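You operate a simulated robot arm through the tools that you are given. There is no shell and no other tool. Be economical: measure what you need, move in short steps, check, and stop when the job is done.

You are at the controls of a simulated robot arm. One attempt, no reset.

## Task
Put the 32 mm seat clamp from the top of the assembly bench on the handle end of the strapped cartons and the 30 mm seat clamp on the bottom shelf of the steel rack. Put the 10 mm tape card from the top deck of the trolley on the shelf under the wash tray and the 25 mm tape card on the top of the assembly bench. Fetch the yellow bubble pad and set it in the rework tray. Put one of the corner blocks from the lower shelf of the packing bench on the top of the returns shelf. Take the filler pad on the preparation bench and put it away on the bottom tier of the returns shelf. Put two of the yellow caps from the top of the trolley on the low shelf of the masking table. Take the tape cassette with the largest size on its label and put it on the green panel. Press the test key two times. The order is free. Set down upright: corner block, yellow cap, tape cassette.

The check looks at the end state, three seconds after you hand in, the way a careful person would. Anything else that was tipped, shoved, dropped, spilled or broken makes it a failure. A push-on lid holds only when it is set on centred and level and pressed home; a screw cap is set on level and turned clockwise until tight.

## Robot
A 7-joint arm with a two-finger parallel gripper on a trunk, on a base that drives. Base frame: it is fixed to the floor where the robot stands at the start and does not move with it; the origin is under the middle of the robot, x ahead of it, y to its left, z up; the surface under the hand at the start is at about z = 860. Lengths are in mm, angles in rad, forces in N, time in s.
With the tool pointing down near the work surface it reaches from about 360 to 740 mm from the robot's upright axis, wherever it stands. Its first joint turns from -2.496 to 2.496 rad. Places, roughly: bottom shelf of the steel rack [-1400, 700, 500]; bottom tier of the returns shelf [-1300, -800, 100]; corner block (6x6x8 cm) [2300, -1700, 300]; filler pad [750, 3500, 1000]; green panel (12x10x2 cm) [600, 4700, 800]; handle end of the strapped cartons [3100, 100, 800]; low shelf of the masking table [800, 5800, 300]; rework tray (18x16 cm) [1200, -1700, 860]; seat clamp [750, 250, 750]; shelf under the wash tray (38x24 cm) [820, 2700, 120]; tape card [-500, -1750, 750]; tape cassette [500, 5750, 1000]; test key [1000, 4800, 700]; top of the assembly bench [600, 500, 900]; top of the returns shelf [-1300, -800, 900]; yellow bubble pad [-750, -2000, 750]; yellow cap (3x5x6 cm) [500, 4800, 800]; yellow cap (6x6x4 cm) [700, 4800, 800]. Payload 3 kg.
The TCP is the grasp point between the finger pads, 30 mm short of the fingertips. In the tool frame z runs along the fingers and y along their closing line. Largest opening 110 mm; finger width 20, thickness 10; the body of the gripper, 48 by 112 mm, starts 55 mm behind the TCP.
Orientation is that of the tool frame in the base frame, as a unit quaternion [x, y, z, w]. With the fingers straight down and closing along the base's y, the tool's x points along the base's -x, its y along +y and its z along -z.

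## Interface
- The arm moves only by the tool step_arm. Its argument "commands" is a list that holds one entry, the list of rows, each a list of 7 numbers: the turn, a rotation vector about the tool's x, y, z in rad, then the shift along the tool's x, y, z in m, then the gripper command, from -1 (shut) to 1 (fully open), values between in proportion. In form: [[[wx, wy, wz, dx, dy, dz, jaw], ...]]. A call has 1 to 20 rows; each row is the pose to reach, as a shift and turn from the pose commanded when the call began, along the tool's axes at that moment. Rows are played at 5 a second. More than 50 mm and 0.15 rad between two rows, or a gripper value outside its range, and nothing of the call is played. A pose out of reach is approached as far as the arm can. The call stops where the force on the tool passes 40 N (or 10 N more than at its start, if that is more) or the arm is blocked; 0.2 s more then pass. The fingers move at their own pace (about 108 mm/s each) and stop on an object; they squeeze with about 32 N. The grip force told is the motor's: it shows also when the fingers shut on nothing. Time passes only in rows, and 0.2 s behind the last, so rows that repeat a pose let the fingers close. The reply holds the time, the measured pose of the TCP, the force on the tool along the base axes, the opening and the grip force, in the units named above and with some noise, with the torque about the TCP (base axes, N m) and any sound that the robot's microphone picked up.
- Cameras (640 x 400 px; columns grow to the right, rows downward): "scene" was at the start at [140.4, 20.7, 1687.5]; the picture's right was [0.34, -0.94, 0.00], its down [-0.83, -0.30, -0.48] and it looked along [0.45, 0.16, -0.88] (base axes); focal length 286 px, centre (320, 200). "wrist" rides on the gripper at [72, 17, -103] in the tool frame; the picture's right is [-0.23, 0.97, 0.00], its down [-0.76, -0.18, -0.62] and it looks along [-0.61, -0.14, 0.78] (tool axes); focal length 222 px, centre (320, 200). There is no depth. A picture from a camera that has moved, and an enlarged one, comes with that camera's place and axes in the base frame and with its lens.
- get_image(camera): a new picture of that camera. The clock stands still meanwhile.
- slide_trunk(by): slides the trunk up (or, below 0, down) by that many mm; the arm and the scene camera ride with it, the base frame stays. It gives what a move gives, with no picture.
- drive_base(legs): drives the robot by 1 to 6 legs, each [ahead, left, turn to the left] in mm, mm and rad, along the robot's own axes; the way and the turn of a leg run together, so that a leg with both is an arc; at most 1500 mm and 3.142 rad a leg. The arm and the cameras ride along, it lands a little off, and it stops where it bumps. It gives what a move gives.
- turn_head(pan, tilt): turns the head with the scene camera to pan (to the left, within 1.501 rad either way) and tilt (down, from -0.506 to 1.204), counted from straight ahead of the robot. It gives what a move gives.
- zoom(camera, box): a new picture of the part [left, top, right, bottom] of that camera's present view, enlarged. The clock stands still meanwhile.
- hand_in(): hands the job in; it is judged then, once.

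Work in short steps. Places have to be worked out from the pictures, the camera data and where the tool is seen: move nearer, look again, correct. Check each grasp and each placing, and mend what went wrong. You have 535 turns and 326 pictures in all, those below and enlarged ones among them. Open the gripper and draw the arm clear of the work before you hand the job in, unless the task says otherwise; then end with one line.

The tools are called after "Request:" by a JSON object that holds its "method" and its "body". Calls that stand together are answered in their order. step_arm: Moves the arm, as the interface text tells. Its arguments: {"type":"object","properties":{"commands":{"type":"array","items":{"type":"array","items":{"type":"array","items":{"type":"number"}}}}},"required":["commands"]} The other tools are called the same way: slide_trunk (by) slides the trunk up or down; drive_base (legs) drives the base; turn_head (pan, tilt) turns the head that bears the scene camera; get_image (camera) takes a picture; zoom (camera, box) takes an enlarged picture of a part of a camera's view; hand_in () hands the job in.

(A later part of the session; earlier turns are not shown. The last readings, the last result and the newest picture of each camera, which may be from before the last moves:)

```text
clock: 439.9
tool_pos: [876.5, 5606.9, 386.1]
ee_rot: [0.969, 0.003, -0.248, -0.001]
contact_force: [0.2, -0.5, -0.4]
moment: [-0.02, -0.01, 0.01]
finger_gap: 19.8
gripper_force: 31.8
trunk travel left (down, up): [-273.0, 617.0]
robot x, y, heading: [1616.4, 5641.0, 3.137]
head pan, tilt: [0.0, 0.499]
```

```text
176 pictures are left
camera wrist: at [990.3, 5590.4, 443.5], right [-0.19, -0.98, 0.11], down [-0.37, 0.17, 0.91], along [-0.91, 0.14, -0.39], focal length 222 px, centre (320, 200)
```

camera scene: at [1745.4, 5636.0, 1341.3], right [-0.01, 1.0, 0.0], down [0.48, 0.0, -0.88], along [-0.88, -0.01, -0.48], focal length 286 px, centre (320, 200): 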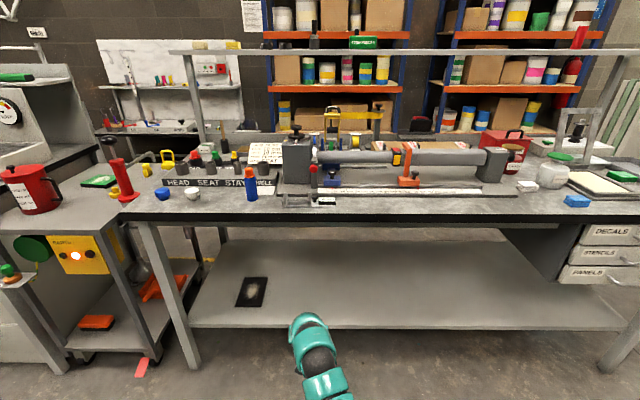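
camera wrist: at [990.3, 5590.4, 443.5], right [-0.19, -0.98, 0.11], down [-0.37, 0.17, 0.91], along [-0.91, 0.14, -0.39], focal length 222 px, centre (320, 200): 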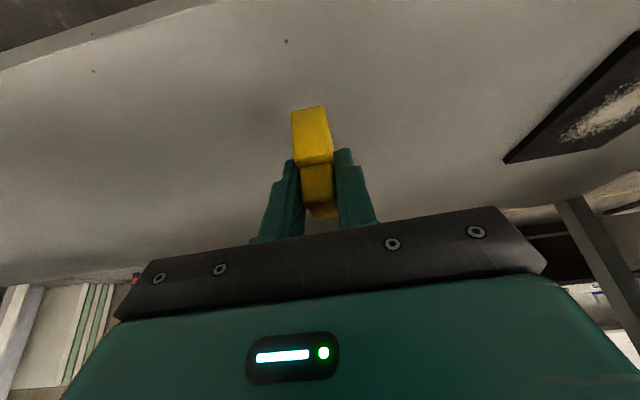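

I go 45 mm deeper for margin and lower.

Request:
{"method": "drive_base", "body": {"legs": [[45, 0, 0]]}}

Request:
{"method": "slide_trunk", "body": {"by": -48}}

Request:
{"method": "step_arm", "body": {"commands": [[[0, 0, 0, 0.0014, 0, 0.0026, -1], [0, 0, 0, 0.0024, 0, 0.0044, -1], [0, 0, 0, 0.0034, 0, 0.0061, -1], [0, 0, 0, 0.0043, 0, 0.0079, -1], [0, 0, 0, 0.0053, 0, 0.0097, -1], [0, 0, 0, 0.0062, 0, 0.0114, -1], [0, 0, 0, 0.0072, 0, 0.0132, -1], [0, 0, 0, 0.0081, 0, 0.0149, -1], [0, 0, 0, 0.0091, 0, 0.0167, -1]]]}}

Request:
{"method": "get_image", "body": {"camera": "wrist"}}

```text
clock: 440.9
tool_pos: [831.3, 5606.0, 385.9]
ee_rot: [0.969, 0.002, -0.248, -0.001]
contact_force: [-0.4, -0.5, -0.4]
moment: [0.01, -0.02, -0.01]
finger_gap: 19.7
gripper_force: 32.1
trunk travel left (down, up): [-273.0, 617.0]
robot x, y, heading: [1566.9, 5637.5, 3.141]
head pan, tilt: [0.0, 0.499]
```

```text
clock: 441.8
tool_pos: [830.9, 5607.4, 338.1]
ee_rot: [0.969, 0.003, -0.248, -0.001]
contact_force: [0.4, -0.7, -0.3]
moment: [0.03, 0.02, 0.01]
finger_gap: 19.7
gripper_force: 31.8
trunk travel left (down, up): [-225.0, 665.0]
robot x, y, heading: [1565.4, 5635.8, 3.141]
head pan, tilt: [0.0, 0.499]
```

```text
clock: 443.8
tool_pos: [831.3, 5607.3, 320.8]
ee_rot: [0.968, 0.003, -0.249, -0.002]
contact_force: [3.4, 2.0, 23.7]
moment: [-0.03, 0.0, 0.05]
finger_gap: 20.2
gripper_force: 31.8
trunk travel left (down, up): [-225.0, 665.0]
robot x, y, heading: [1569.1, 5639.0, 3.141]
head pan, tilt: [0.0, 0.499]
```

```text
175 pictures are left
camera wrist: at [945.6, 5590.2, 377.6], right [-0.19, -0.98, 0.11], down [-0.37, 0.17, 0.91], along [-0.91, 0.14, -0.39], focal length 222 px, centre (320, 200)
```

wrist: 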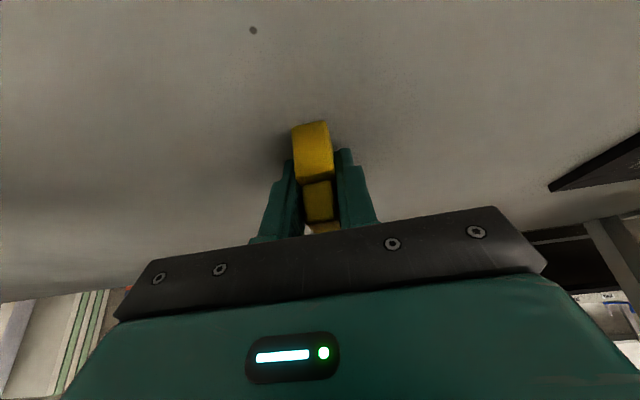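

Contact (cap slid slightly in the grip). I release, raise along the tool and back out to check it stands.

Request:
{"method": "step_arm", "body": {"commands": [[[0, 0, 0, 0, 0, 0, -0.4], [0, 0, 0, 0, 0, 0, -0.1], [0, 0, 0, 0, 0, 0, -0.1]]]}}

Request:
{"method": "drive_base", "body": {"legs": [[-150, 0, 0]]}}

Request:
{"method": "get_image", "body": {"camera": "wrist"}}

```text
clock: 444.6
tool_pos: [831.9, 5606.8, 318.5]
ee_rot: [0.969, 0.004, -0.247, 0.0]
contact_force: [0.0, 0.3, 0.2]
moment: [0.02, -0.03, -0.03]
finger_gap: 49.5
gripper_force: 0.1
trunk travel left (down, up): [-225.0, 665.0]
robot x, y, heading: [1567.6, 5636.4, 3.14]
head pan, tilt: [0.0, 0.499]
```

```text
clock: 445.9
tool_pos: [981.3, 5605.1, 318.5]
ee_rot: [0.969, 0.005, -0.247, 0.0]
contact_force: [0.3, 0.3, -1.0]
moment: [-0.02, -0.03, -0.01]
finger_gap: 49.5
gripper_force: 0.1
trunk travel left (down, up): [-225.0, 665.0]
robot x, y, heading: [1718.4, 5637.5, -3.14]
head pan, tilt: [0.0, 0.499]
```

```text
174 pictures are left
camera wrist: at [1095.7, 5588.5, 376.3], right [-0.19, -0.98, 0.11], down [-0.37, 0.17, 0.91], along [-0.91, 0.14, -0.39], focal length 222 px, centre (320, 200)
```

wrist: 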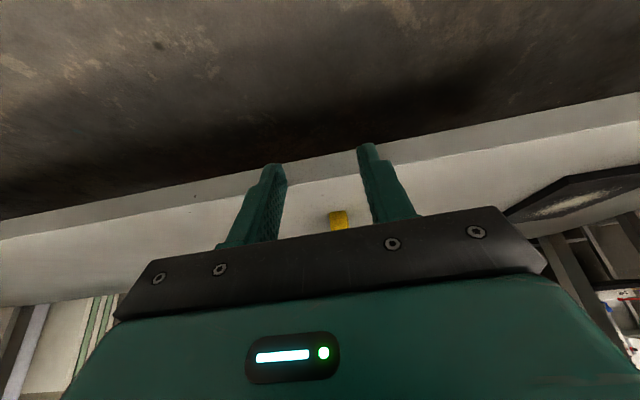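

Request:
{"method": "drive_base", "body": {"legs": [[-150, 0, 0]]}}

Request:
{"method": "get_image", "body": {"camera": "scene"}}

Request:
{"method": "zoom", "body": {"camera": "scene", "box": [260, 230, 380, 310]}}

```text
clock: 447.3
tool_pos: [1134.2, 5602.9, 318.2]
ee_rot: [0.969, 0.006, -0.249, 0.0]
contact_force: [-1.1, 0.9, 0.5]
moment: [0.0, -0.03, -0.01]
finger_gap: 49.3
gripper_force: 0.1
trunk travel left (down, up): [-225.0, 665.0]
robot x, y, heading: [1868.6, 5638.2, -3.139]
head pan, tilt: [0.0, 0.499]
```

```text
173 pictures are left
camera scene: at [1697.9, 5636.3, 1133.3], right [0.0, 1.0, 0.0], down [0.48, 0.0, -0.88], along [-0.88, 0.0, -0.48], focal length 286 px, centre (320, 200)
```

scene: 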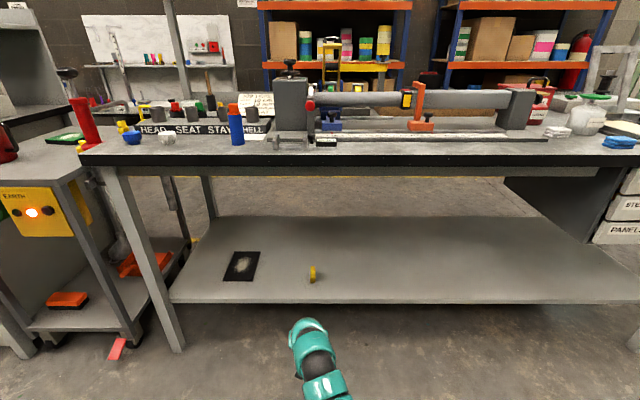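

```text
5.00 times, centred on (320, 270) of scene
camera zoom: at [1697.9, 5636.3, 1133.3], right [0.0, 1.0, 0.0], down [0.48, 0.0, -0.88], along [-0.88, 0.0, -0.48], focal length 1427 px, centre (320, -150)
```

zoom: 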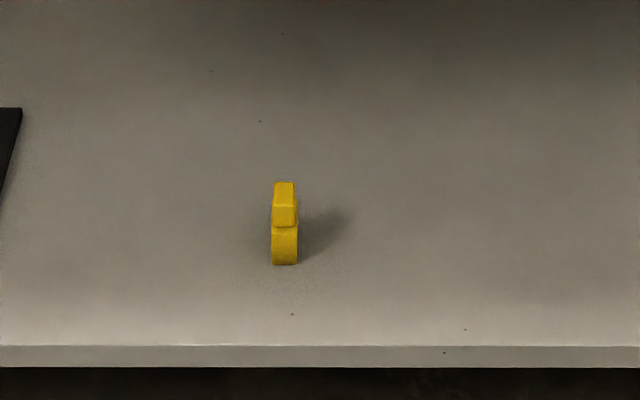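

The first cap stands upright on the shelf. Now cap A (round): I raise and go back to the trolley.

Request:
{"method": "slide_trunk", "body": {"by": 400}}

Request:
{"method": "slide_trunk", "body": {"by": 230}}

Request:
{"method": "drive_base", "body": {"legs": [[0, 795, 0], [330, 0, 0]]}}

Request:
{"method": "step_arm", "body": {"commands": [[[0, 0, 0, 0, 0, 0, 0.6], [0, 0, 0, 0, 0, 0, 0.6]]]}}

Request:
{"method": "get_image", "body": {"camera": "wrist"}}

```text
clock: 451.1
tool_pos: [1134.7, 5604.2, 718.1]
ee_rot: [0.969, 0.006, -0.248, 0.0]
contact_force: [-0.5, -0.1, -0.1]
moment: [0.03, 0.02, 0.02]
finger_gap: 49.6
gripper_force: 0.0
trunk travel left (down, up): [-625.0, 265.0]
robot x, y, heading: [1868.1, 5636.4, -3.133]
head pan, tilt: [0.0, 0.499]
```

```text
clock: 453.6
tool_pos: [1133.7, 5604.4, 948.4]
ee_rot: [0.969, 0.006, -0.248, 0.0]
contact_force: [0.8, 0.7, 0.5]
moment: [-0.02, 0.0, 0.0]
finger_gap: 49.4
gripper_force: 0.0
trunk travel left (down, up): [-855.0, 35.0]
robot x, y, heading: [1874.0, 5638.8, -3.141]
head pan, tilt: [0.0, 0.499]
```

```text
clock: 459.5
tool_pos: [831.2, 4794.8, 948.3]
ee_rot: [0.969, 0.017, -0.247, 0.003]
contact_force: [0.6, 0.0, 0.7]
moment: [-0.03, 0.01, -0.01]
finger_gap: 49.4
gripper_force: 0.0
trunk travel left (down, up): [-855.0, 35.0]
robot x, y, heading: [1567.9, 4843.3, -3.116]
head pan, tilt: [0.0, 0.499]
```

```text
clock: 460.1
tool_pos: [832.2, 4794.0, 949.3]
ee_rot: [0.969, 0.016, -0.247, 0.002]
contact_force: [0.2, 0.8, -0.8]
moment: [-0.02, 0.01, -0.01]
finger_gap: 88.0
gripper_force: 0.1
trunk travel left (down, up): [-855.0, 35.0]
robot x, y, heading: [1569.4, 4846.5, -3.116]
head pan, tilt: [0.0, 0.499]
```

```text
171 pictures are left
camera wrist: at [946.7, 4781.1, 1006.4], right [-0.17, -0.98, 0.11], down [-0.37, 0.16, 0.91], along [-0.91, 0.11, -0.39], focal length 222 px, centre (320, 200)
```

wrist: 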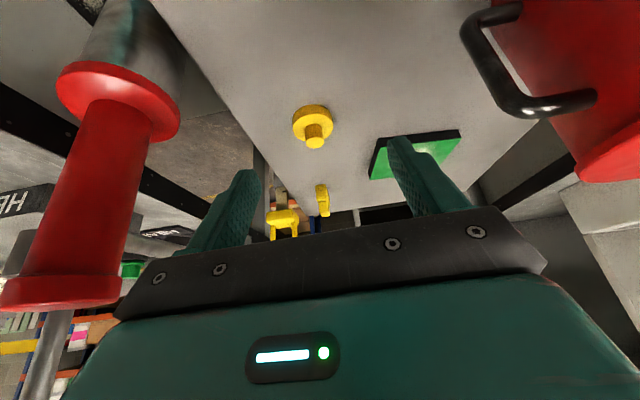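

Round cap at (739,4805). I correct heading and move over it, lowering partly.

Request:
{"method": "drive_base", "body": {"legs": [[85, 8, -0.026]]}}

Request:
{"method": "slide_trunk", "body": {"by": -70}}

Request:
{"method": "get_image", "body": {"camera": "wrist"}}

```text
clock: 461.1
tool_pos: [746.4, 4803.0, 946.4]
ee_rot: [0.969, 0.005, -0.247, 0.0]
contact_force: [-0.1, 0.4, 0.5]
moment: [-0.01, -0.01, 0.02]
finger_gap: 88.1
gripper_force: 0.2
trunk travel left (down, up): [-855.0, 35.0]
robot x, y, heading: [1485.4, 4834.3, -3.14]
head pan, tilt: [0.0, 0.499]
```

```text
clock: 462.2
tool_pos: [747.5, 4804.0, 878.1]
ee_rot: [0.969, 0.005, -0.248, -0.001]
contact_force: [-0.2, -0.7, -0.2]
moment: [-0.02, 0.0, 0.02]
finger_gap: 88.2
gripper_force: 0.1
trunk travel left (down, up): [-785.0, 105.0]
robot x, y, heading: [1483.6, 4836.1, -3.139]
head pan, tilt: [0.0, 0.499]
```

```text
170 pictures are left
camera wrist: at [861.1, 4787.3, 936.7], right [-0.19, -0.98, 0.11], down [-0.37, 0.17, 0.91], along [-0.91, 0.14, -0.39], focal length 222 px, centre (320, 200)
```

wrist: 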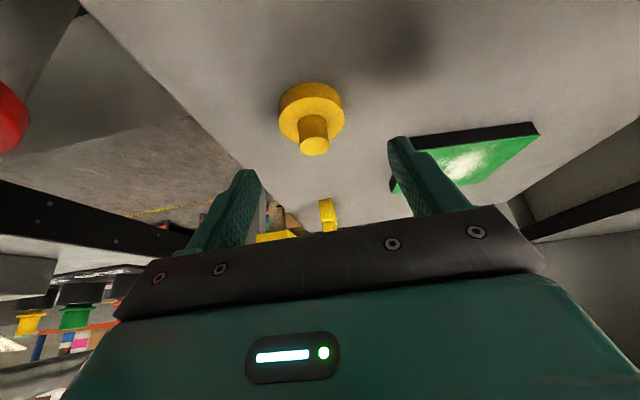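

Request:
{"method": "step_arm", "body": {"commands": [[[0, 0, 0, 0.0088, 0.002, -0.0048, 0.5], [0, 0, 0, 0.0088, 0.002, -0.0048, 0.5]]]}}

Request:
{"method": "slide_trunk", "body": {"by": -28}}

Request:
{"method": "get_image", "body": {"camera": "wrist"}}

```text
clock: 462.8
tool_pos: [756.3, 4802.1, 878.1]
ee_rot: [0.969, 0.005, -0.248, 0.0]
contact_force: [-0.3, -0.5, -0.4]
moment: [-0.04, -0.01, -0.02]
finger_gap: 82.5
gripper_force: 0.1
trunk travel left (down, up): [-785.0, 105.0]
robot x, y, heading: [1482.6, 4833.1, -3.138]
head pan, tilt: [0.0, 0.499]
```

```text
clock: 463.6
tool_pos: [756.2, 4802.3, 851.8]
ee_rot: [0.969, 0.005, -0.248, -0.001]
contact_force: [-0.5, 0.1, -0.4]
moment: [-0.02, 0.0, -0.02]
finger_gap: 82.7
gripper_force: 0.0
trunk travel left (down, up): [-757.0, 133.0]
robot x, y, heading: [1484.0, 4833.9, -3.145]
head pan, tilt: [0.0, 0.499]
```

```text
169 pictures are left
camera wrist: at [870.3, 4785.4, 908.3], right [-0.19, -0.98, 0.11], down [-0.37, 0.17, 0.91], along [-0.91, 0.14, -0.39], focal length 222 px, centre (320, 200)
```

wrist: 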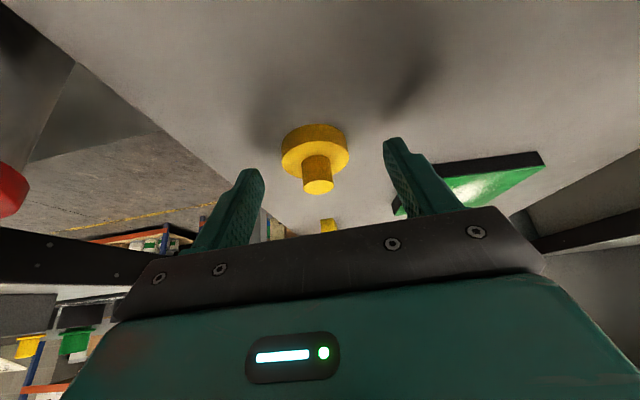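

Request:
{"method": "step_arm", "body": {"commands": [[[0, 0, 0, 0.0024, 0, 0.0044, 0.5], [0, 0, 0, 0.0048, 0, 0.0088, 0.5], [0, 0, 0, 0.0057, 0, 0.0105, 0.5], [0, 0, 0, 0.0062, 0, 0.0114, 0.5], [0, 0, 0, 0.0067, 0, 0.0123, 0.5]]]}}

Request:
{"method": "step_arm", "body": {"commands": [[[0, 0, 0, 0, 0, 0, 0.2], [0, 0, 0, 0, 0, 0, 0], [0, 0, 0, 0, 0, 0, -1], [0, 0, 0, 0, 0, 0, -1], [0, 0, 0, 0, 0, 0, -1]]]}}

Request:
{"method": "get_image", "body": {"camera": "wrist"}}

```text
clock: 464.8
tool_pos: [757.0, 4802.9, 836.9]
ee_rot: [0.969, 0.005, -0.247, 0.0]
contact_force: [0.1, -0.2, 0.4]
moment: [0.01, 0.0, 0.01]
finger_gap: 82.0
gripper_force: 0.1
trunk travel left (down, up): [-757.0, 133.0]
robot x, y, heading: [1485.4, 4838.0, -3.141]
head pan, tilt: [0.0, 0.499]
```

```text
clock: 466.0
tool_pos: [756.7, 4801.4, 836.6]
ee_rot: [0.969, 0.005, -0.248, 0.0]
contact_force: [-0.2, -0.9, 5.1]
moment: [0.12, 0.12, 0.04]
finger_gap: 44.2
gripper_force: 31.9
trunk travel left (down, up): [-757.0, 133.0]
robot x, y, heading: [1483.3, 4834.1, -3.141]
head pan, tilt: [0.0, 0.499]
```

```text
168 pictures are left
camera wrist: at [870.6, 4785.3, 894.6], right [-0.19, -0.98, 0.11], down [-0.37, 0.17, 0.91], along [-0.91, 0.14, -0.39], focal length 222 px, centre (320, 200)
```

wrist: 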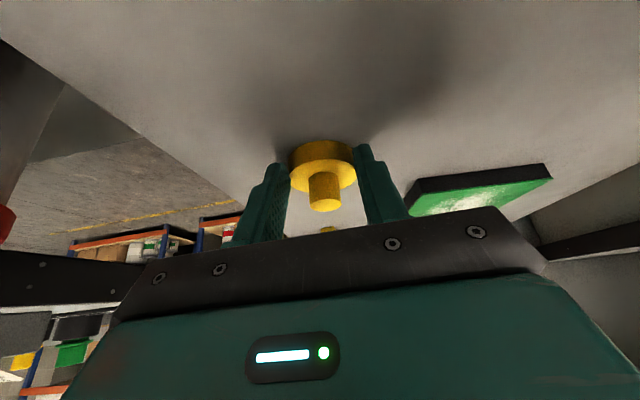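

Request:
{"method": "slide_trunk", "body": {"by": 110}}

Request:
{"method": "get_image", "body": {"camera": "wrist"}}

```text
clock: 467.4
tool_pos: [756.0, 4800.6, 946.1]
ee_rot: [0.969, 0.005, -0.248, 0.0]
contact_force: [-0.6, 0.3, 0.3]
moment: [-0.03, 0.0, -0.03]
finger_gap: 0.0
gripper_force: 32.1
trunk travel left (down, up): [-867.0, 23.0]
robot x, y, heading: [1486.0, 4834.6, -3.144]
head pan, tilt: [0.0, 0.499]
```

```text
167 pictures are left
camera wrist: at [870.3, 4785.6, 1003.8], right [-0.19, -0.98, 0.11], down [-0.37, 0.17, 0.91], along [-0.91, 0.14, -0.39], focal length 222 px, centre (320, 200)
```

wrist: 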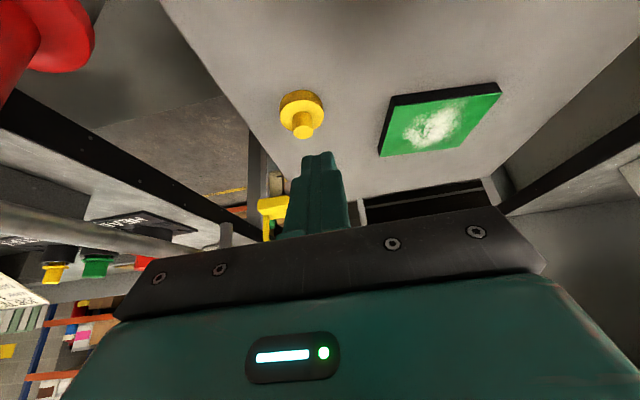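

The cap slipped out forward (still upright, now near (690,4822)). I measure the trolley's surface height by touching down with closed fingers here.

Request:
{"method": "slide_trunk", "body": {"by": -95}}

Request:
{"method": "step_arm", "body": {"commands": [[[0, 0, 0, 0.0048, 0, 0.0088, -1], [0, 0, 0, 0.0067, 0, 0.0123, -1], [0, 0, 0, 0.0077, 0, 0.014, -1], [0, 0, 0, 0.0086, 0, 0.0158, -1], [0, 0, 0, 0.0096, 0, 0.0176, -1], [0, 0, 0, 0.0105, 0, 0.0193, -1], [0, 0, 0, 0.0115, 0, 0.0211, -1], [0, 0, 0, 0.0125, 0, 0.0228, -1], [0, 0, 0, 0.0134, 0, 0.0246, -1], [0, 0, 0, 0.0144, 0, 0.0263, -1], [0, 0, 0, 0.0153, 0, 0.0281, -1]]]}}

Request:
{"method": "get_image", "body": {"camera": "wrist"}}

```text
clock: 468.7
tool_pos: [755.9, 4802.4, 850.8]
ee_rot: [0.969, 0.004, -0.248, 0.0]
contact_force: [-0.1, -0.1, 0.4]
moment: [0.01, 0.0, 0.0]
finger_gap: 0.0
gripper_force: 32.0
trunk travel left (down, up): [-772.0, 118.0]
robot x, y, heading: [1482.9, 4834.6, -3.138]
head pan, tilt: [0.0, 0.499]
```

```text
clock: 470.7
tool_pos: [756.9, 4800.9, 829.1]
ee_rot: [0.967, 0.003, -0.255, 0.001]
contact_force: [12.0, 2.0, 24.1]
moment: [0.08, -0.25, 0.02]
finger_gap: 0.3
gripper_force: 31.9
trunk travel left (down, up): [-772.0, 118.0]
robot x, y, heading: [1485.4, 4833.3, 3.139]
head pan, tilt: [0.0, 0.499]
stopped in row 10: the force on the tool passed its limit at 42 N (the readings are from after the stop); the commanded pose is now the measured one
```

```text
166 pictures are left
camera wrist: at [870.1, 4785.1, 887.0], right [-0.19, -0.98, 0.11], down [-0.36, 0.18, 0.92], along [-0.92, 0.13, -0.38], focal length 222 px, centre (320, 200)
```

wrist: 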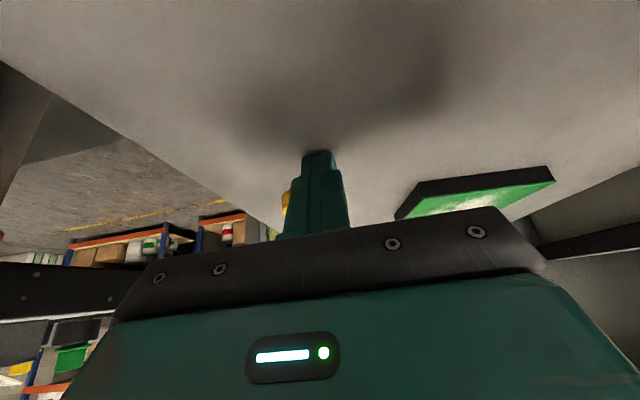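

Surface is at z≈799 (my earlier grip was too high). The cap is now at about (683,4823). I raise, move over it, and look.

Request:
{"method": "slide_trunk", "body": {"by": 75}}

Request:
{"method": "drive_base", "body": {"legs": [[55, -22, 0]]}}

Request:
{"method": "step_arm", "body": {"commands": [[[0, 0, 0, 0, 0, 0, 0.4], [0, 0, 0, 0, 0, 0, 0.4], [0, 0, 0, 0, 0, 0, 0.4]]]}}

Request:
{"method": "get_image", "body": {"camera": "wrist"}}

```text
clock: 471.9
tool_pos: [754.4, 4800.9, 900.8]
ee_rot: [0.968, 0.004, -0.252, 0.0]
contact_force: [0.1, -0.1, -0.4]
moment: [0.01, 0.0, 0.01]
finger_gap: 0.0
gripper_force: 31.8
trunk travel left (down, up): [-847.0, 43.0]
robot x, y, heading: [1483.2, 4837.1, -3.144]
head pan, tilt: [0.0, 0.499]
```

```text
clock: 472.8
tool_pos: [698.6, 4824.1, 900.9]
ee_rot: [0.968, 0.003, -0.251, 0.001]
contact_force: [-0.5, -0.2, -0.9]
moment: [-0.04, 0.04, 0.0]
finger_gap: 0.0
gripper_force: 31.0
trunk travel left (down, up): [-847.0, 43.0]
robot x, y, heading: [1433.5, 4858.3, 3.144]
head pan, tilt: [0.0, 0.499]
```

```text
clock: 473.6
tool_pos: [698.7, 4823.6, 902.0]
ee_rot: [0.968, 0.004, -0.252, 0.0]
contact_force: [-0.9, 0.2, 0.8]
moment: [0.0, 0.01, 0.01]
finger_gap: 77.0
gripper_force: 0.1
trunk travel left (down, up): [-847.0, 43.0]
robot x, y, heading: [1424.9, 4856.5, 3.142]
head pan, tilt: [0.0, 0.499]
```

```text
165 pictures are left
camera wrist: at [813.4, 4807.8, 958.7], right [-0.19, -0.98, 0.11], down [-0.36, 0.17, 0.92], along [-0.91, 0.14, -0.39], focal length 222 px, centre (320, 200)
```

wrist: 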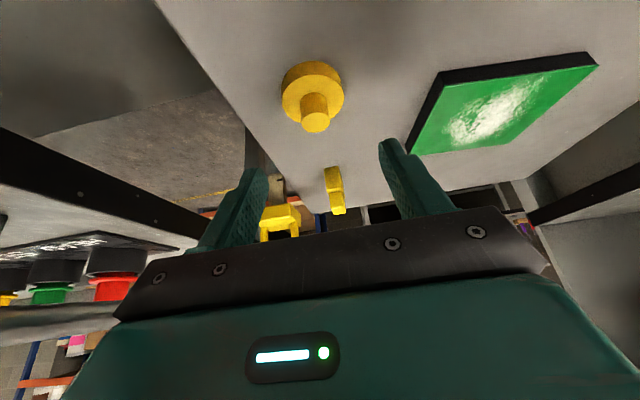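

Request:
{"method": "slide_trunk", "body": {"by": -56}}

Request:
{"method": "get_image", "body": {"camera": "wrist"}}

```text
clock: 474.6
tool_pos: [699.4, 4823.3, 845.0]
ee_rot: [0.968, 0.005, -0.252, 0.001]
contact_force: [0.1, 0.2, 0.3]
moment: [0.02, -0.03, 0.02]
finger_gap: 76.8
gripper_force: 0.0
trunk travel left (down, up): [-791.0, 99.0]
robot x, y, heading: [1425.7, 4858.9, 3.141]
head pan, tilt: [0.0, 0.499]
```

```text
164 pictures are left
camera wrist: at [813.5, 4807.8, 902.8], right [-0.19, -0.98, 0.11], down [-0.36, 0.17, 0.92], along [-0.91, 0.14, -0.39], focal length 222 px, centre (320, 200)
```

wrist: 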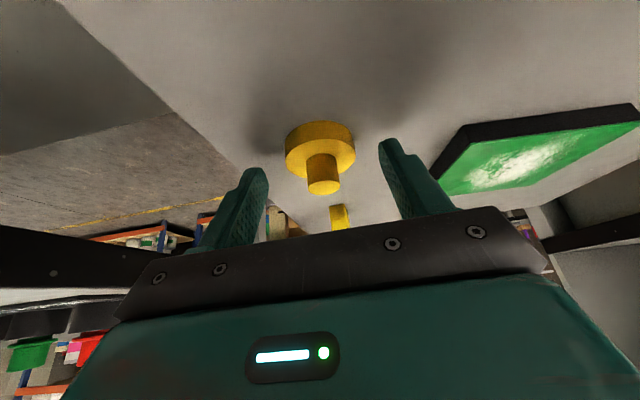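

Request:
{"method": "step_arm", "body": {"commands": [[[0, 0, 0, 0.001, 0, 0.0065, 0.4], [0, 0, 0, 0.003, 0, 0.011, 0.4], [0, 0, 0, 0.0039, 0, 0.0133, 0.4], [0, 0, 0, 0.0039, 0, 0.0133, 0.4]]]}}

Request:
{"method": "step_arm", "body": {"commands": [[[0, 0, 0, 0, 0, 0, 0.2], [0, 0, 0, 0, 0, 0, 0], [0, 0, 0, 0, 0, 0, -1], [0, 0, 0, 0, 0, 0, -1], [0, 0, 0, 0, 0, 0, -1]]]}}

Request:
{"method": "get_image", "body": {"camera": "wrist"}}

```text
clock: 475.6
tool_pos: [695.7, 4824.1, 833.1]
ee_rot: [0.968, 0.004, -0.252, 0.001]
contact_force: [0.5, 0.2, 0.2]
moment: [0.04, 0.01, 0.01]
finger_gap: 77.0
gripper_force: 0.1
trunk travel left (down, up): [-791.0, 99.0]
robot x, y, heading: [1428.2, 4857.6, 3.14]
head pan, tilt: [0.0, 0.499]
```

```text
clock: 476.8
tool_pos: [697.0, 4824.8, 834.4]
ee_rot: [0.968, 0.004, -0.252, 0.001]
contact_force: [-0.5, -0.3, 0.0]
moment: [0.01, 0.01, 0.0]
finger_gap: 49.5
gripper_force: 31.9
trunk travel left (down, up): [-791.0, 99.0]
robot x, y, heading: [1431.7, 4859.2, 3.14]
head pan, tilt: [0.0, 0.499]
```

```text
163 pictures are left
camera wrist: at [810.6, 4808.2, 889.7], right [-0.19, -0.98, 0.11], down [-0.36, 0.17, 0.92], along [-0.91, 0.14, -0.39], focal length 222 px, centre (320, 200)
```

wrist: 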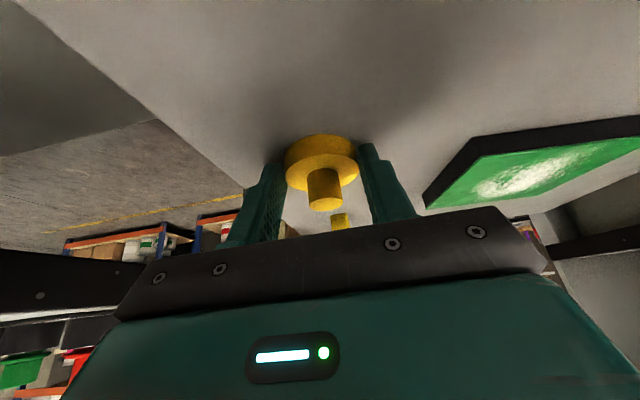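

Request:
{"method": "slide_trunk", "body": {"by": 25}}

Request:
{"method": "get_image", "body": {"camera": "wrist"}}

```text
clock: 477.5
tool_pos: [697.4, 4824.7, 858.6]
ee_rot: [0.968, 0.005, -0.252, 0.001]
contact_force: [-0.6, 0.6, 0.1]
moment: [0.0, -0.03, 0.02]
finger_gap: 49.4
gripper_force: 32.6
trunk travel left (down, up): [-816.0, 74.0]
robot x, y, heading: [1428.8, 4858.7, 3.139]
head pan, tilt: [0.0, 0.499]
```

```text
162 pictures are left
camera wrist: at [810.5, 4808.3, 914.6], right [-0.19, -0.98, 0.11], down [-0.36, 0.17, 0.92], along [-0.91, 0.14, -0.39], focal length 222 px, centre (320, 200)
```

wrist: 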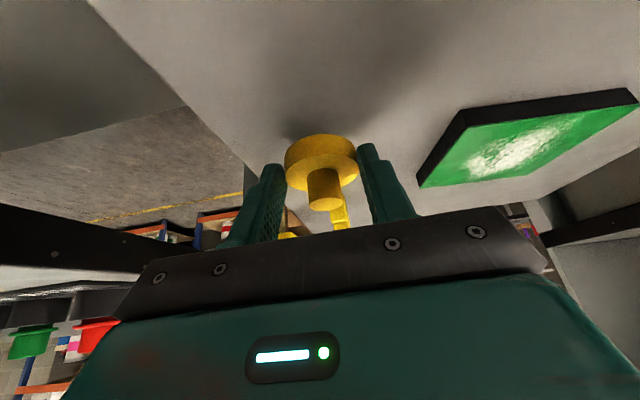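

Held at 49.4 mm. I carry it to the masking table low shelf, beside the first cap (y≈5740).

Request:
{"method": "slide_trunk", "body": {"by": 60}}

Request:
{"method": "drive_base", "body": {"legs": [[-480, 0, 0], [0, -920, 0]]}}

Request:
{"method": "slide_trunk", "body": {"by": -400}}

Request:
{"method": "slide_trunk", "body": {"by": -140}}

Request:
{"method": "get_image", "body": {"camera": "wrist"}}

Request:
{"method": "get_image", "body": {"camera": "scene"}}

```text
clock: 478.5
tool_pos: [695.8, 4824.5, 917.1]
ee_rot: [0.968, 0.004, -0.252, 0.0]
contact_force: [0.0, -0.2, -0.7]
moment: [-0.03, 0.01, 0.02]
finger_gap: 49.3
gripper_force: 31.8
trunk travel left (down, up): [-876.0, 14.0]
robot x, y, heading: [1431.7, 4857.9, 3.138]
head pan, tilt: [0.0, 0.499]
```

```text
clock: 485.7
tool_pos: [1172.4, 5714.6, 917.2]
ee_rot: [0.968, 0.011, -0.252, 0.002]
contact_force: [-0.1, -0.1, -0.6]
moment: [0.02, 0.0, 0.01]
finger_gap: 48.7
gripper_force: 32.4
trunk travel left (down, up): [-876.0, 14.0]
robot x, y, heading: [1906.1, 5754.4, -3.124]
head pan, tilt: [0.0, 0.499]
```

```text
clock: 489.5
tool_pos: [1172.4, 5714.6, 516.6]
ee_rot: [0.968, 0.01, -0.252, 0.002]
contact_force: [0.0, 0.1, 0.0]
moment: [0.03, 0.01, 0.0]
finger_gap: 49.1
gripper_force: 32.3
trunk travel left (down, up): [-476.0, 414.0]
robot x, y, heading: [1903.6, 5761.0, -3.131]
head pan, tilt: [0.0, 0.499]
```

```text
clock: 491.2
tool_pos: [1171.8, 5715.0, 377.2]
ee_rot: [0.968, 0.01, -0.252, 0.002]
contact_force: [-0.9, -0.4, -0.5]
moment: [0.02, -0.02, 0.02]
finger_gap: 48.7
gripper_force: 32.0
trunk travel left (down, up): [-336.0, 554.0]
robot x, y, heading: [1905.3, 5755.5, -3.13]
head pan, tilt: [0.0, 0.499]
```

```text
161 pictures are left
camera wrist: at [1287.3, 5699.9, 434.8], right [-0.18, -0.98, 0.11], down [-0.36, 0.17, 0.92], along [-0.91, 0.12, -0.39], focal length 222 px, centre (320, 200)
```

wrist: 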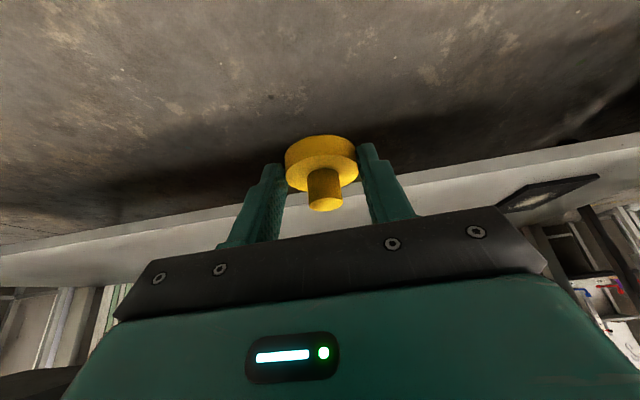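

```text
160 pictures are left
camera scene: at [1732.5, 5755.4, 1244.4], right [-0.01, 1.0, 0.0], down [0.48, 0.01, -0.88], along [-0.88, -0.01, -0.48], focal length 286 px, centre (320, 200)
```

scene: 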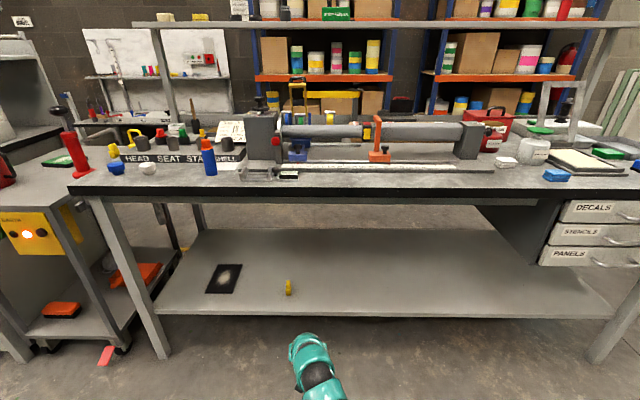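

Request:
{"method": "drive_base", "body": {"legs": [[340, 0, -0.012]]}}

Request:
{"method": "slide_trunk", "body": {"by": -52}}

Request:
{"method": "get_image", "body": {"camera": "wrist"}}

```text
clock: 493.5
tool_pos: [827.1, 5709.4, 378.2]
ee_rot: [0.968, 0.011, -0.252, 0.002]
contact_force: [0.0, -0.8, 0.5]
moment: [-0.01, -0.01, 0.02]
finger_gap: 48.7
gripper_force: 32.1
trunk travel left (down, up): [-336.0, 554.0]
robot x, y, heading: [1558.2, 5755.4, -3.129]
head pan, tilt: [0.0, 0.499]
```

```text
clock: 494.4
tool_pos: [828.2, 5709.0, 326.6]
ee_rot: [0.968, 0.011, -0.252, 0.002]
contact_force: [0.0, -0.4, -0.1]
moment: [0.0, 0.0, -0.02]
finger_gap: 48.4
gripper_force: 32.0
trunk travel left (down, up): [-284.0, 606.0]
robot x, y, heading: [1561.5, 5755.1, -3.128]
head pan, tilt: [0.0, 0.499]
```

```text
159 pictures are left
camera wrist: at [942.0, 5695.0, 382.8], right [-0.18, -0.98, 0.11], down [-0.36, 0.17, 0.92], along [-0.91, 0.12, -0.39], focal length 222 px, centre (320, 200)
```

wrist: 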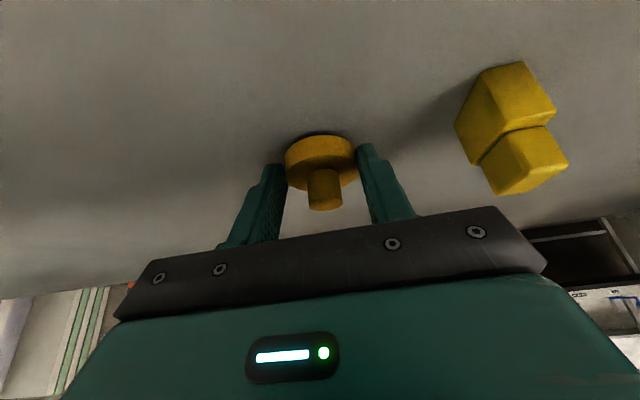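

The gap is creeping slightly, so I lower promptly.

Request:
{"method": "step_arm", "body": {"commands": [[[0, 0, 0, 0.0019, 0, 0.0035, -1], [0, 0, 0, 0.0034, 0, 0.0061, -1], [0, 0, 0, 0.0048, 0, 0.0088, -1], [0, 0, 0, 0.0057, 0, 0.0105, -1], [0, 0, 0, 0.0067, 0, 0.0123, -1], [0, 0, 0, 0.0077, 0, 0.014, -1], [0, 0, 0, 0.0086, 0, 0.0158, -1], [0, 0, 0, 0.0096, 0, 0.0176, -1], [0, 0, 0, 0.0105, 0, 0.0193, -1]]]}}

Request:
{"method": "get_image", "body": {"camera": "wrist"}}

```text
clock: 495.9
tool_pos: [824.1, 5708.9, 316.1]
ee_rot: [0.966, 0.01, -0.259, 0.003]
contact_force: [-3.2, -1.6, 13.7]
moment: [0.26, 0.17, 0.02]
finger_gap: 48.4
gripper_force: 31.9
trunk travel left (down, up): [-284.0, 606.0]
robot x, y, heading: [1562.1, 5752.6, -3.131]
head pan, tilt: [0.0, 0.499]
stopped in row 7: the force on the tool passed its limit at 43 N (the readings are from after the stop); the commanded pose is now the measured one
```

```text
158 pictures are left
camera wrist: at [939.0, 5694.2, 371.2], right [-0.18, -0.98, 0.11], down [-0.35, 0.17, 0.92], along [-0.92, 0.12, -0.37], focal length 222 px, centre (320, 200)
```

wrist: 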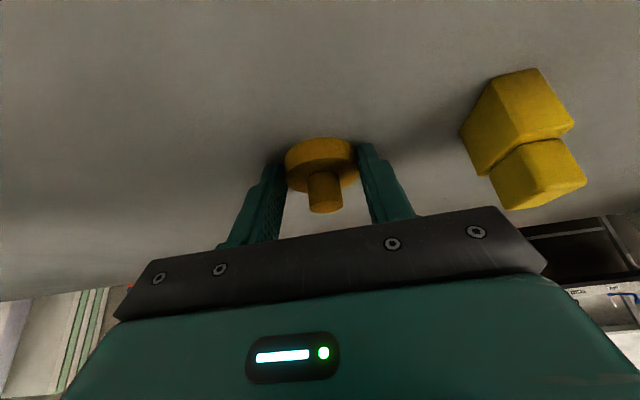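

It is down. I open, then back out with the base and verify.

Request:
{"method": "step_arm", "body": {"commands": [[[0, 0, 0, 0, 0, 0, 0.0], [0, 0, 0, 0, 0, 0, 0.25], [0, 0, 0, 0, 0, 0, 0.25]]]}}

Request:
{"method": "drive_base", "body": {"legs": [[-300, 0, 0]]}}

Request:
{"method": "zoom", "body": {"camera": "scene", "box": [200, 230, 440, 380]}}

```text
clock: 496.7
tool_pos: [825.4, 5705.8, 316.8]
ee_rot: [0.966, 0.012, -0.258, 0.005]
contact_force: [-6.0, -18.7, 25.4]
moment: [0.22, 0.37, 0.38]
finger_gap: 59.4
gripper_force: 0.1
trunk travel left (down, up): [-284.0, 606.0]
robot x, y, heading: [1559.3, 5754.5, -3.122]
head pan, tilt: [0.0, 0.499]
```

```text
clock: 498.0
tool_pos: [921.0, 5711.0, 315.6]
ee_rot: [0.966, 0.01, -0.26, 0.001]
contact_force: [-1.1, 0.1, 1.7]
moment: [-0.12, 0.01, 0.0]
finger_gap: 68.8
gripper_force: 0.2
trunk travel left (down, up): [-284.0, 606.0]
robot x, y, heading: [1654.7, 5755.7, -3.127]
head pan, tilt: [0.0, 0.499]
stopped in leg 1: the force on the tool passed its limit at 46 N (the readings are from after the stop); the commanded pose is now the measured one
```

```text
2.67 times, centred on (320, 305) of scene
camera zoom: at [1486.1, 5752.2, 1192.1], right [-0.02, 1.0, 0.0], down [0.48, 0.01, -0.88], along [-0.88, -0.01, -0.48], focal length 761 px, centre (320, -80)
```

zoom: 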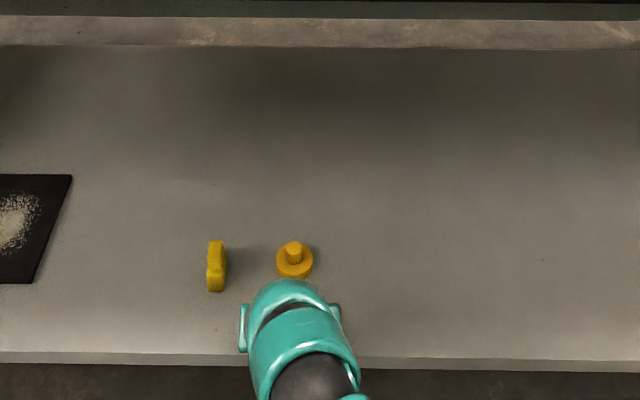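

Both caps stand. The tips dragged on the shelf, so I raise first and then back out.

Request:
{"method": "slide_trunk", "body": {"by": 60}}

Request:
{"method": "drive_base", "body": {"legs": [[-250, 0, 0]]}}

Request:
{"method": "get_image", "body": {"camera": "scene"}}

Request:
{"method": "zoom", "body": {"camera": "scene", "box": [200, 220, 440, 370]}}

```text
clock: 499.0
tool_pos: [921.6, 5710.9, 374.7]
ee_rot: [0.966, 0.009, -0.259, 0.001]
contact_force: [-1.2, 0.3, -0.2]
moment: [0.0, 0.02, 0.03]
finger_gap: 68.8
gripper_force: 0.1
trunk travel left (down, up): [-344.0, 546.0]
robot x, y, heading: [1657.8, 5754.3, -3.127]
head pan, tilt: [0.0, 0.499]
```

```text
clock: 500.8
tool_pos: [1167.4, 5709.6, 374.5]
ee_rot: [0.966, 0.015, -0.259, 0.003]
contact_force: [-0.2, 1.1, -0.2]
moment: [0.01, 0.02, 0.02]
finger_gap: 68.7
gripper_force: 0.0
trunk travel left (down, up): [-344.0, 546.0]
robot x, y, heading: [1903.2, 5759.8, -3.117]
head pan, tilt: [0.0, 0.499]
```

```text
156 pictures are left
camera scene: at [1731.7, 5755.6, 1252.3], right [-0.03, 1.0, 0.0], down [0.48, 0.01, -0.88], along [-0.88, -0.02, -0.48], focal length 286 px, centre (320, 200)
```

scene: 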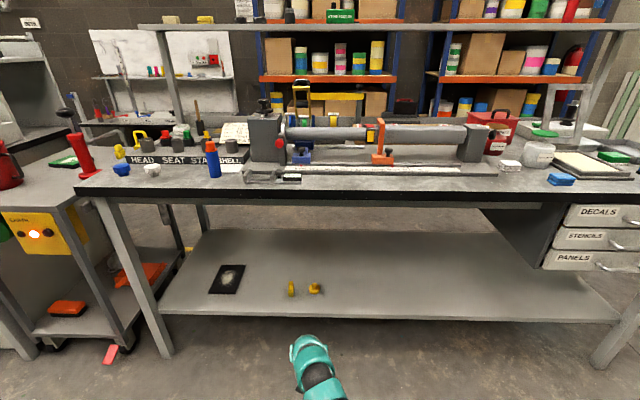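

```text
2.67 times, centred on (320, 295) of scene
camera zoom: at [1731.7, 5755.6, 1252.3], right [-0.03, 1.0, 0.0], down [0.48, 0.01, -0.88], along [-0.88, -0.02, -0.48], focal length 761 px, centre (320, -53)
```

zoom: 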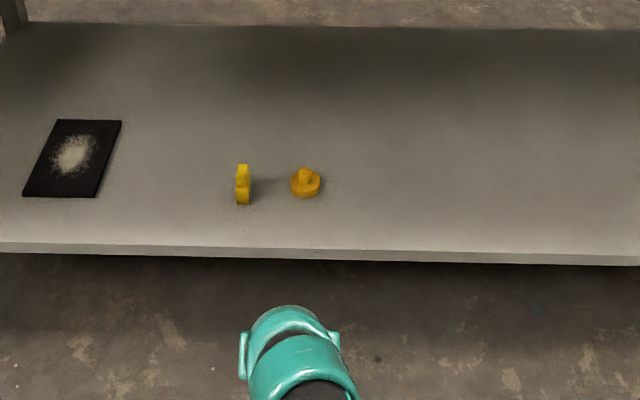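

Both caps are upright on the low shelf. Next the tape cassettes: I raise the trunk and look at the masking table's top.

Request:
{"method": "slide_trunk", "body": {"by": 400}}

Request:
{"method": "slide_trunk", "body": {"by": 140}}

Request:
{"method": "turn_head", "body": {"pan": 0.0, "tilt": 0.6}}

Request:
{"method": "get_image", "body": {"camera": "scene"}}

Request:
{"method": "zoom", "body": {"camera": "scene", "box": [220, 110, 400, 222]}}

```text
clock: 504.6
tool_pos: [1168.3, 5709.3, 776.0]
ee_rot: [0.966, 0.016, -0.259, 0.004]
contact_force: [-0.1, 0.6, 0.5]
moment: [0.01, 0.03, 0.02]
finger_gap: 68.7
gripper_force: 0.0
trunk travel left (down, up): [-744.0, 146.0]
robot x, y, heading: [1901.9, 5763.1, -3.113]
head pan, tilt: [0.0, 0.499]
```

```text
clock: 506.3
tool_pos: [1167.7, 5708.5, 915.0]
ee_rot: [0.966, 0.015, -0.259, 0.003]
contact_force: [0.3, -0.5, -0.5]
moment: [0.0, -0.02, 0.02]
finger_gap: 68.9
gripper_force: 0.1
trunk travel left (down, up): [-884.0, 6.0]
robot x, y, heading: [1904.7, 5761.2, -3.116]
head pan, tilt: [0.0, 0.499]
```

```text
clock: 506.9
tool_pos: [1168.6, 5708.2, 915.4]
ee_rot: [0.966, 0.015, -0.259, 0.004]
contact_force: [-0.2, -0.2, 0.5]
moment: [0.02, -0.01, -0.01]
finger_gap: 68.9
gripper_force: 0.1
trunk travel left (down, up): [-884.0, 6.0]
robot x, y, heading: [1901.2, 5758.9, -3.119]
head pan, tilt: [0.0, 0.6]
```

```text
154 pictures are left
camera scene: at [1734.3, 5755.7, 1783.3], right [-0.03, 1.0, 0.0], down [0.56, 0.01, -0.83], along [-0.82, -0.02, -0.56], focal length 286 px, centre (320, 200)
```

scene: 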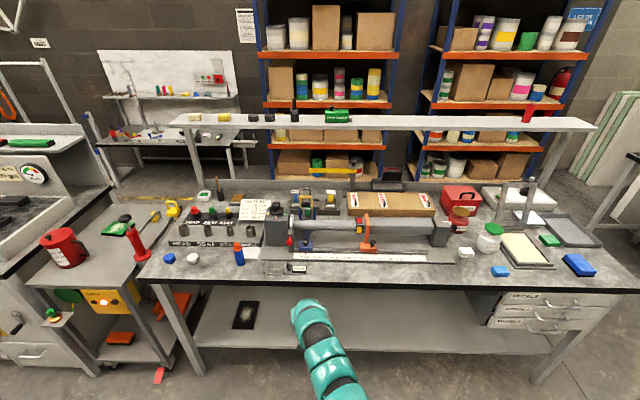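

```text
3.56 times, centred on (310, 166) of scene
camera zoom: at [1734.3, 5755.7, 1783.3], right [-0.03, 1.0, 0.0], down [0.56, 0.01, -0.83], along [-0.82, -0.02, -0.56], focal length 1015 px, centre (356, 321)
```

zoom: 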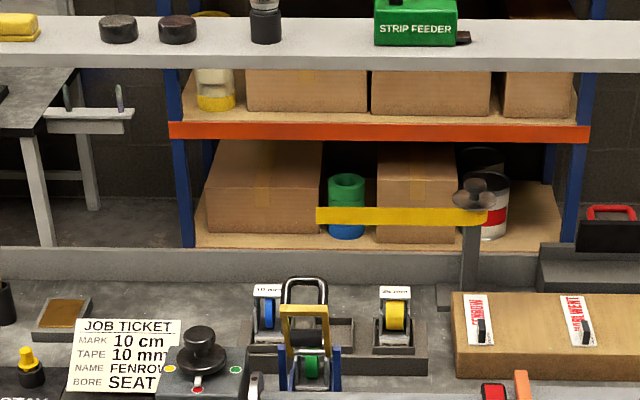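

Request:
{"method": "zoom", "body": {"camera": "scene", "box": [275, 180, 355, 230]}}

```text
8.00 times, centred on (315, 205) of scene
camera zoom: at [1734.3, 5755.7, 1783.3], right [-0.03, 1.0, 0.0], down [0.56, 0.01, -0.83], along [-0.82, -0.02, -0.56], focal length 2284 px, centre (360, 160)
```

zoom: 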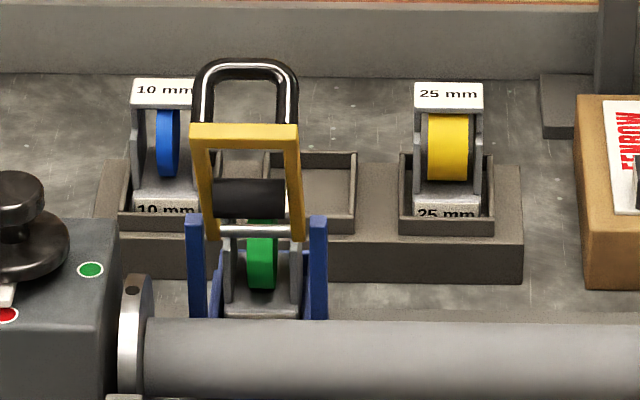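

The 25 mm (yellow) cassette is the largest; it sits in a holder at about (490,5782), z 908–993, behind the tube fixture. I prepare a raised, more tilted hand (0.75) in free space.

Request:
{"method": "step_arm", "body": {"commands": [[[0, -0.06, 0, -0.029, 0, -0.021, 0.3], [0, -0.12, 0, -0.058, 0, -0.042, 0.3], [0, -0.18, 0, -0.088, 0, -0.062, 0.3], [0, -0.24, 0, -0.1167, 0, -0.083, 0.3], [0, -0.24, 0, -0.1167, 0, -0.083, 0.3]]]}}

Request:
{"method": "drive_base", "body": {"legs": [[0, -55, -0.025]]}}

Request:
{"method": "get_image", "body": {"camera": "wrist"}}

```text
clock: 508.1
tool_pos: [1107.7, 5707.7, 1045.0]
ee_rot: [0.928, 0.014, -0.372, 0.004]
contact_force: [0.7, 0.3, 0.2]
moment: [0.02, 0.01, -0.01]
finger_gap: 71.6
gripper_force: 0.0
trunk travel left (down, up): [-884.0, 6.0]
robot x, y, heading: [1904.6, 5762.5, -3.115]
head pan, tilt: [0.0, 0.6]
```

```text
clock: 509.1
tool_pos: [1105.4, 5785.4, 1045.0]
ee_rot: [0.928, 0.002, -0.372, 0.001]
contact_force: [0.2, -0.4, -0.3]
moment: [-0.03, -0.03, 0.05]
finger_gap: 71.6
gripper_force: 0.1
trunk travel left (down, up): [-884.0, 6.0]
robot x, y, heading: [1901.5, 5819.0, -3.142]
head pan, tilt: [0.0, 0.6]
```

```text
151 pictures are left
camera wrist: at [1229.8, 5768.9, 1071.8], right [-0.16, -0.97, 0.16], down [-0.12, 0.18, 0.98], along [-0.98, 0.14, -0.15], focal length 222 px, centre (320, 200)
```

wrist: 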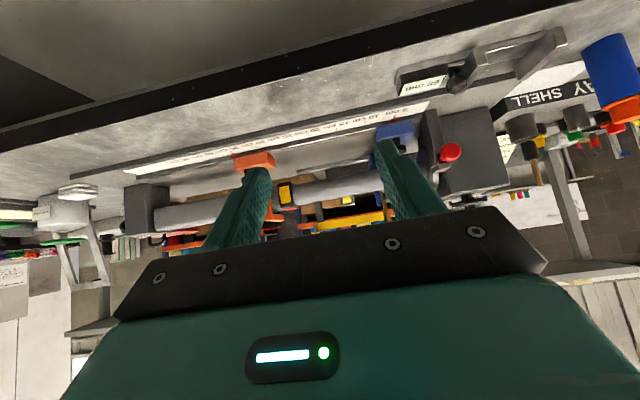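

Reach is good (fwd 796, z 1045). I advance over the tube fixture, keeping the height, and look.

Request:
{"method": "drive_base", "body": {"legs": [[400, 0, 0]]}}

Request:
{"method": "get_image", "body": {"camera": "wrist"}}

Request:
{"method": "turn_head", "body": {"pan": 0.15, "tilt": 0.8}}

Request:
{"method": "get_image", "body": {"camera": "scene"}}

```text
clock: 511.6
tool_pos: [688.7, 5784.9, 1045.4]
ee_rot: [0.928, 0.001, -0.372, -0.001]
contact_force: [0.3, -0.3, 0.3]
moment: [0.01, -0.04, 0.0]
finger_gap: 71.5
gripper_force: 0.1
trunk travel left (down, up): [-884.0, 6.0]
robot x, y, heading: [1483.5, 5820.8, 3.14]
head pan, tilt: [0.0, 0.6]
```

```text
150 pictures are left
camera wrist: at [813.0, 5769.0, 1071.3], right [-0.16, -0.97, 0.15], down [-0.12, 0.18, 0.98], along [-0.98, 0.14, -0.15], focal length 222 px, centre (320, 200)
```

wrist: 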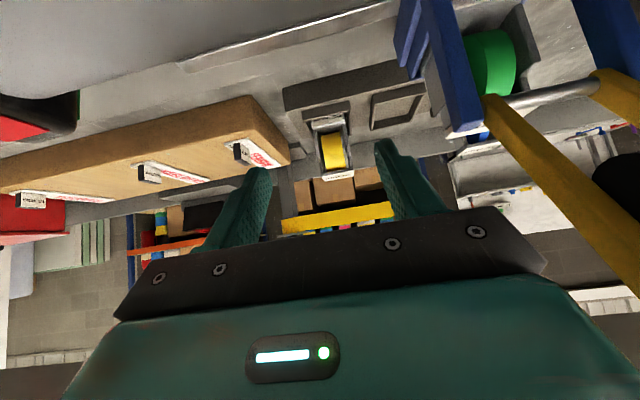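

```text
clock: 512.4
tool_pos: [689.5, 5785.3, 1045.5]
ee_rot: [0.928, 0.002, -0.373, -0.001]
contact_force: [-0.3, 0.3, 0.6]
moment: [0.0, 0.02, 0.03]
finger_gap: 71.4
gripper_force: 0.1
trunk travel left (down, up): [-884.0, 6.0]
robot x, y, heading: [1490.3, 5818.5, 3.143]
head pan, tilt: [0.15, 0.799]
```

```text
149 pictures are left
camera scene: at [1326.1, 5804.3, 1766.4], right [-0.15, 0.99, 0.0], down [0.71, 0.11, -0.7], along [-0.69, -0.1, -0.72], focal length 286 px, centre (320, 200)
```

scene: 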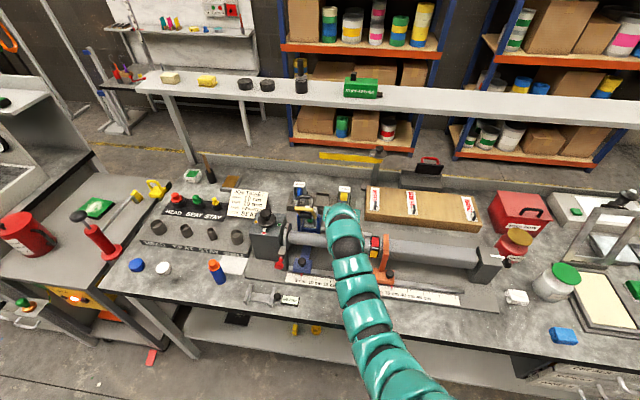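

Cassette top at about (500,5783,989). I extend the arm 60 mm, then advance the base 120 mm.

Request:
{"method": "step_arm", "body": {"commands": [[[0, 0, 0, -0.0146, 0, 0.0136, 0.3], [0, 0, 0, -0.029, 0, 0.027, 0.3], [0, 0, 0, -0.0438, 0, 0.0408, 0.3], [0, 0, 0, -0.0438, 0, 0.0408, 0.3]]]}}

Request:
{"method": "drive_base", "body": {"legs": [[100, 0, 0]]}}

Request:
{"method": "get_image", "body": {"camera": "wrist"}}

```text
clock: 513.4
tool_pos: [631.0, 5785.5, 1044.8]
ee_rot: [0.928, 0.001, -0.373, -0.001]
contact_force: [0.1, -0.6, -0.3]
moment: [-0.03, 0.0, 0.01]
finger_gap: 71.5
gripper_force: 0.1
trunk travel left (down, up): [-884.0, 6.0]
robot x, y, heading: [1487.2, 5814.6, 3.137]
head pan, tilt: [0.15, 0.799]
```

```text
clock: 514.5
tool_pos: [529.9, 5781.8, 1044.3]
ee_rot: [0.928, 0.003, -0.373, 0.0]
contact_force: [0.0, 0.4, -0.1]
moment: [-0.03, 0.04, 0.0]
finger_gap: 71.7
gripper_force: 0.0
trunk travel left (down, up): [-884.0, 6.0]
robot x, y, heading: [1384.1, 5817.7, -3.14]
head pan, tilt: [0.15, 0.799]
```

```text
148 pictures are left
camera wrist: at [653.9, 5766.7, 1070.9], right [-0.16, -0.97, 0.15], down [-0.12, 0.17, 0.98], along [-0.98, 0.14, -0.15], focal length 222 px, centre (320, 200)
```

wrist: 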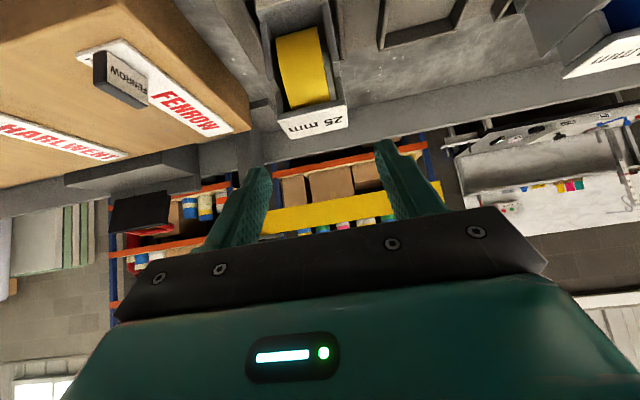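

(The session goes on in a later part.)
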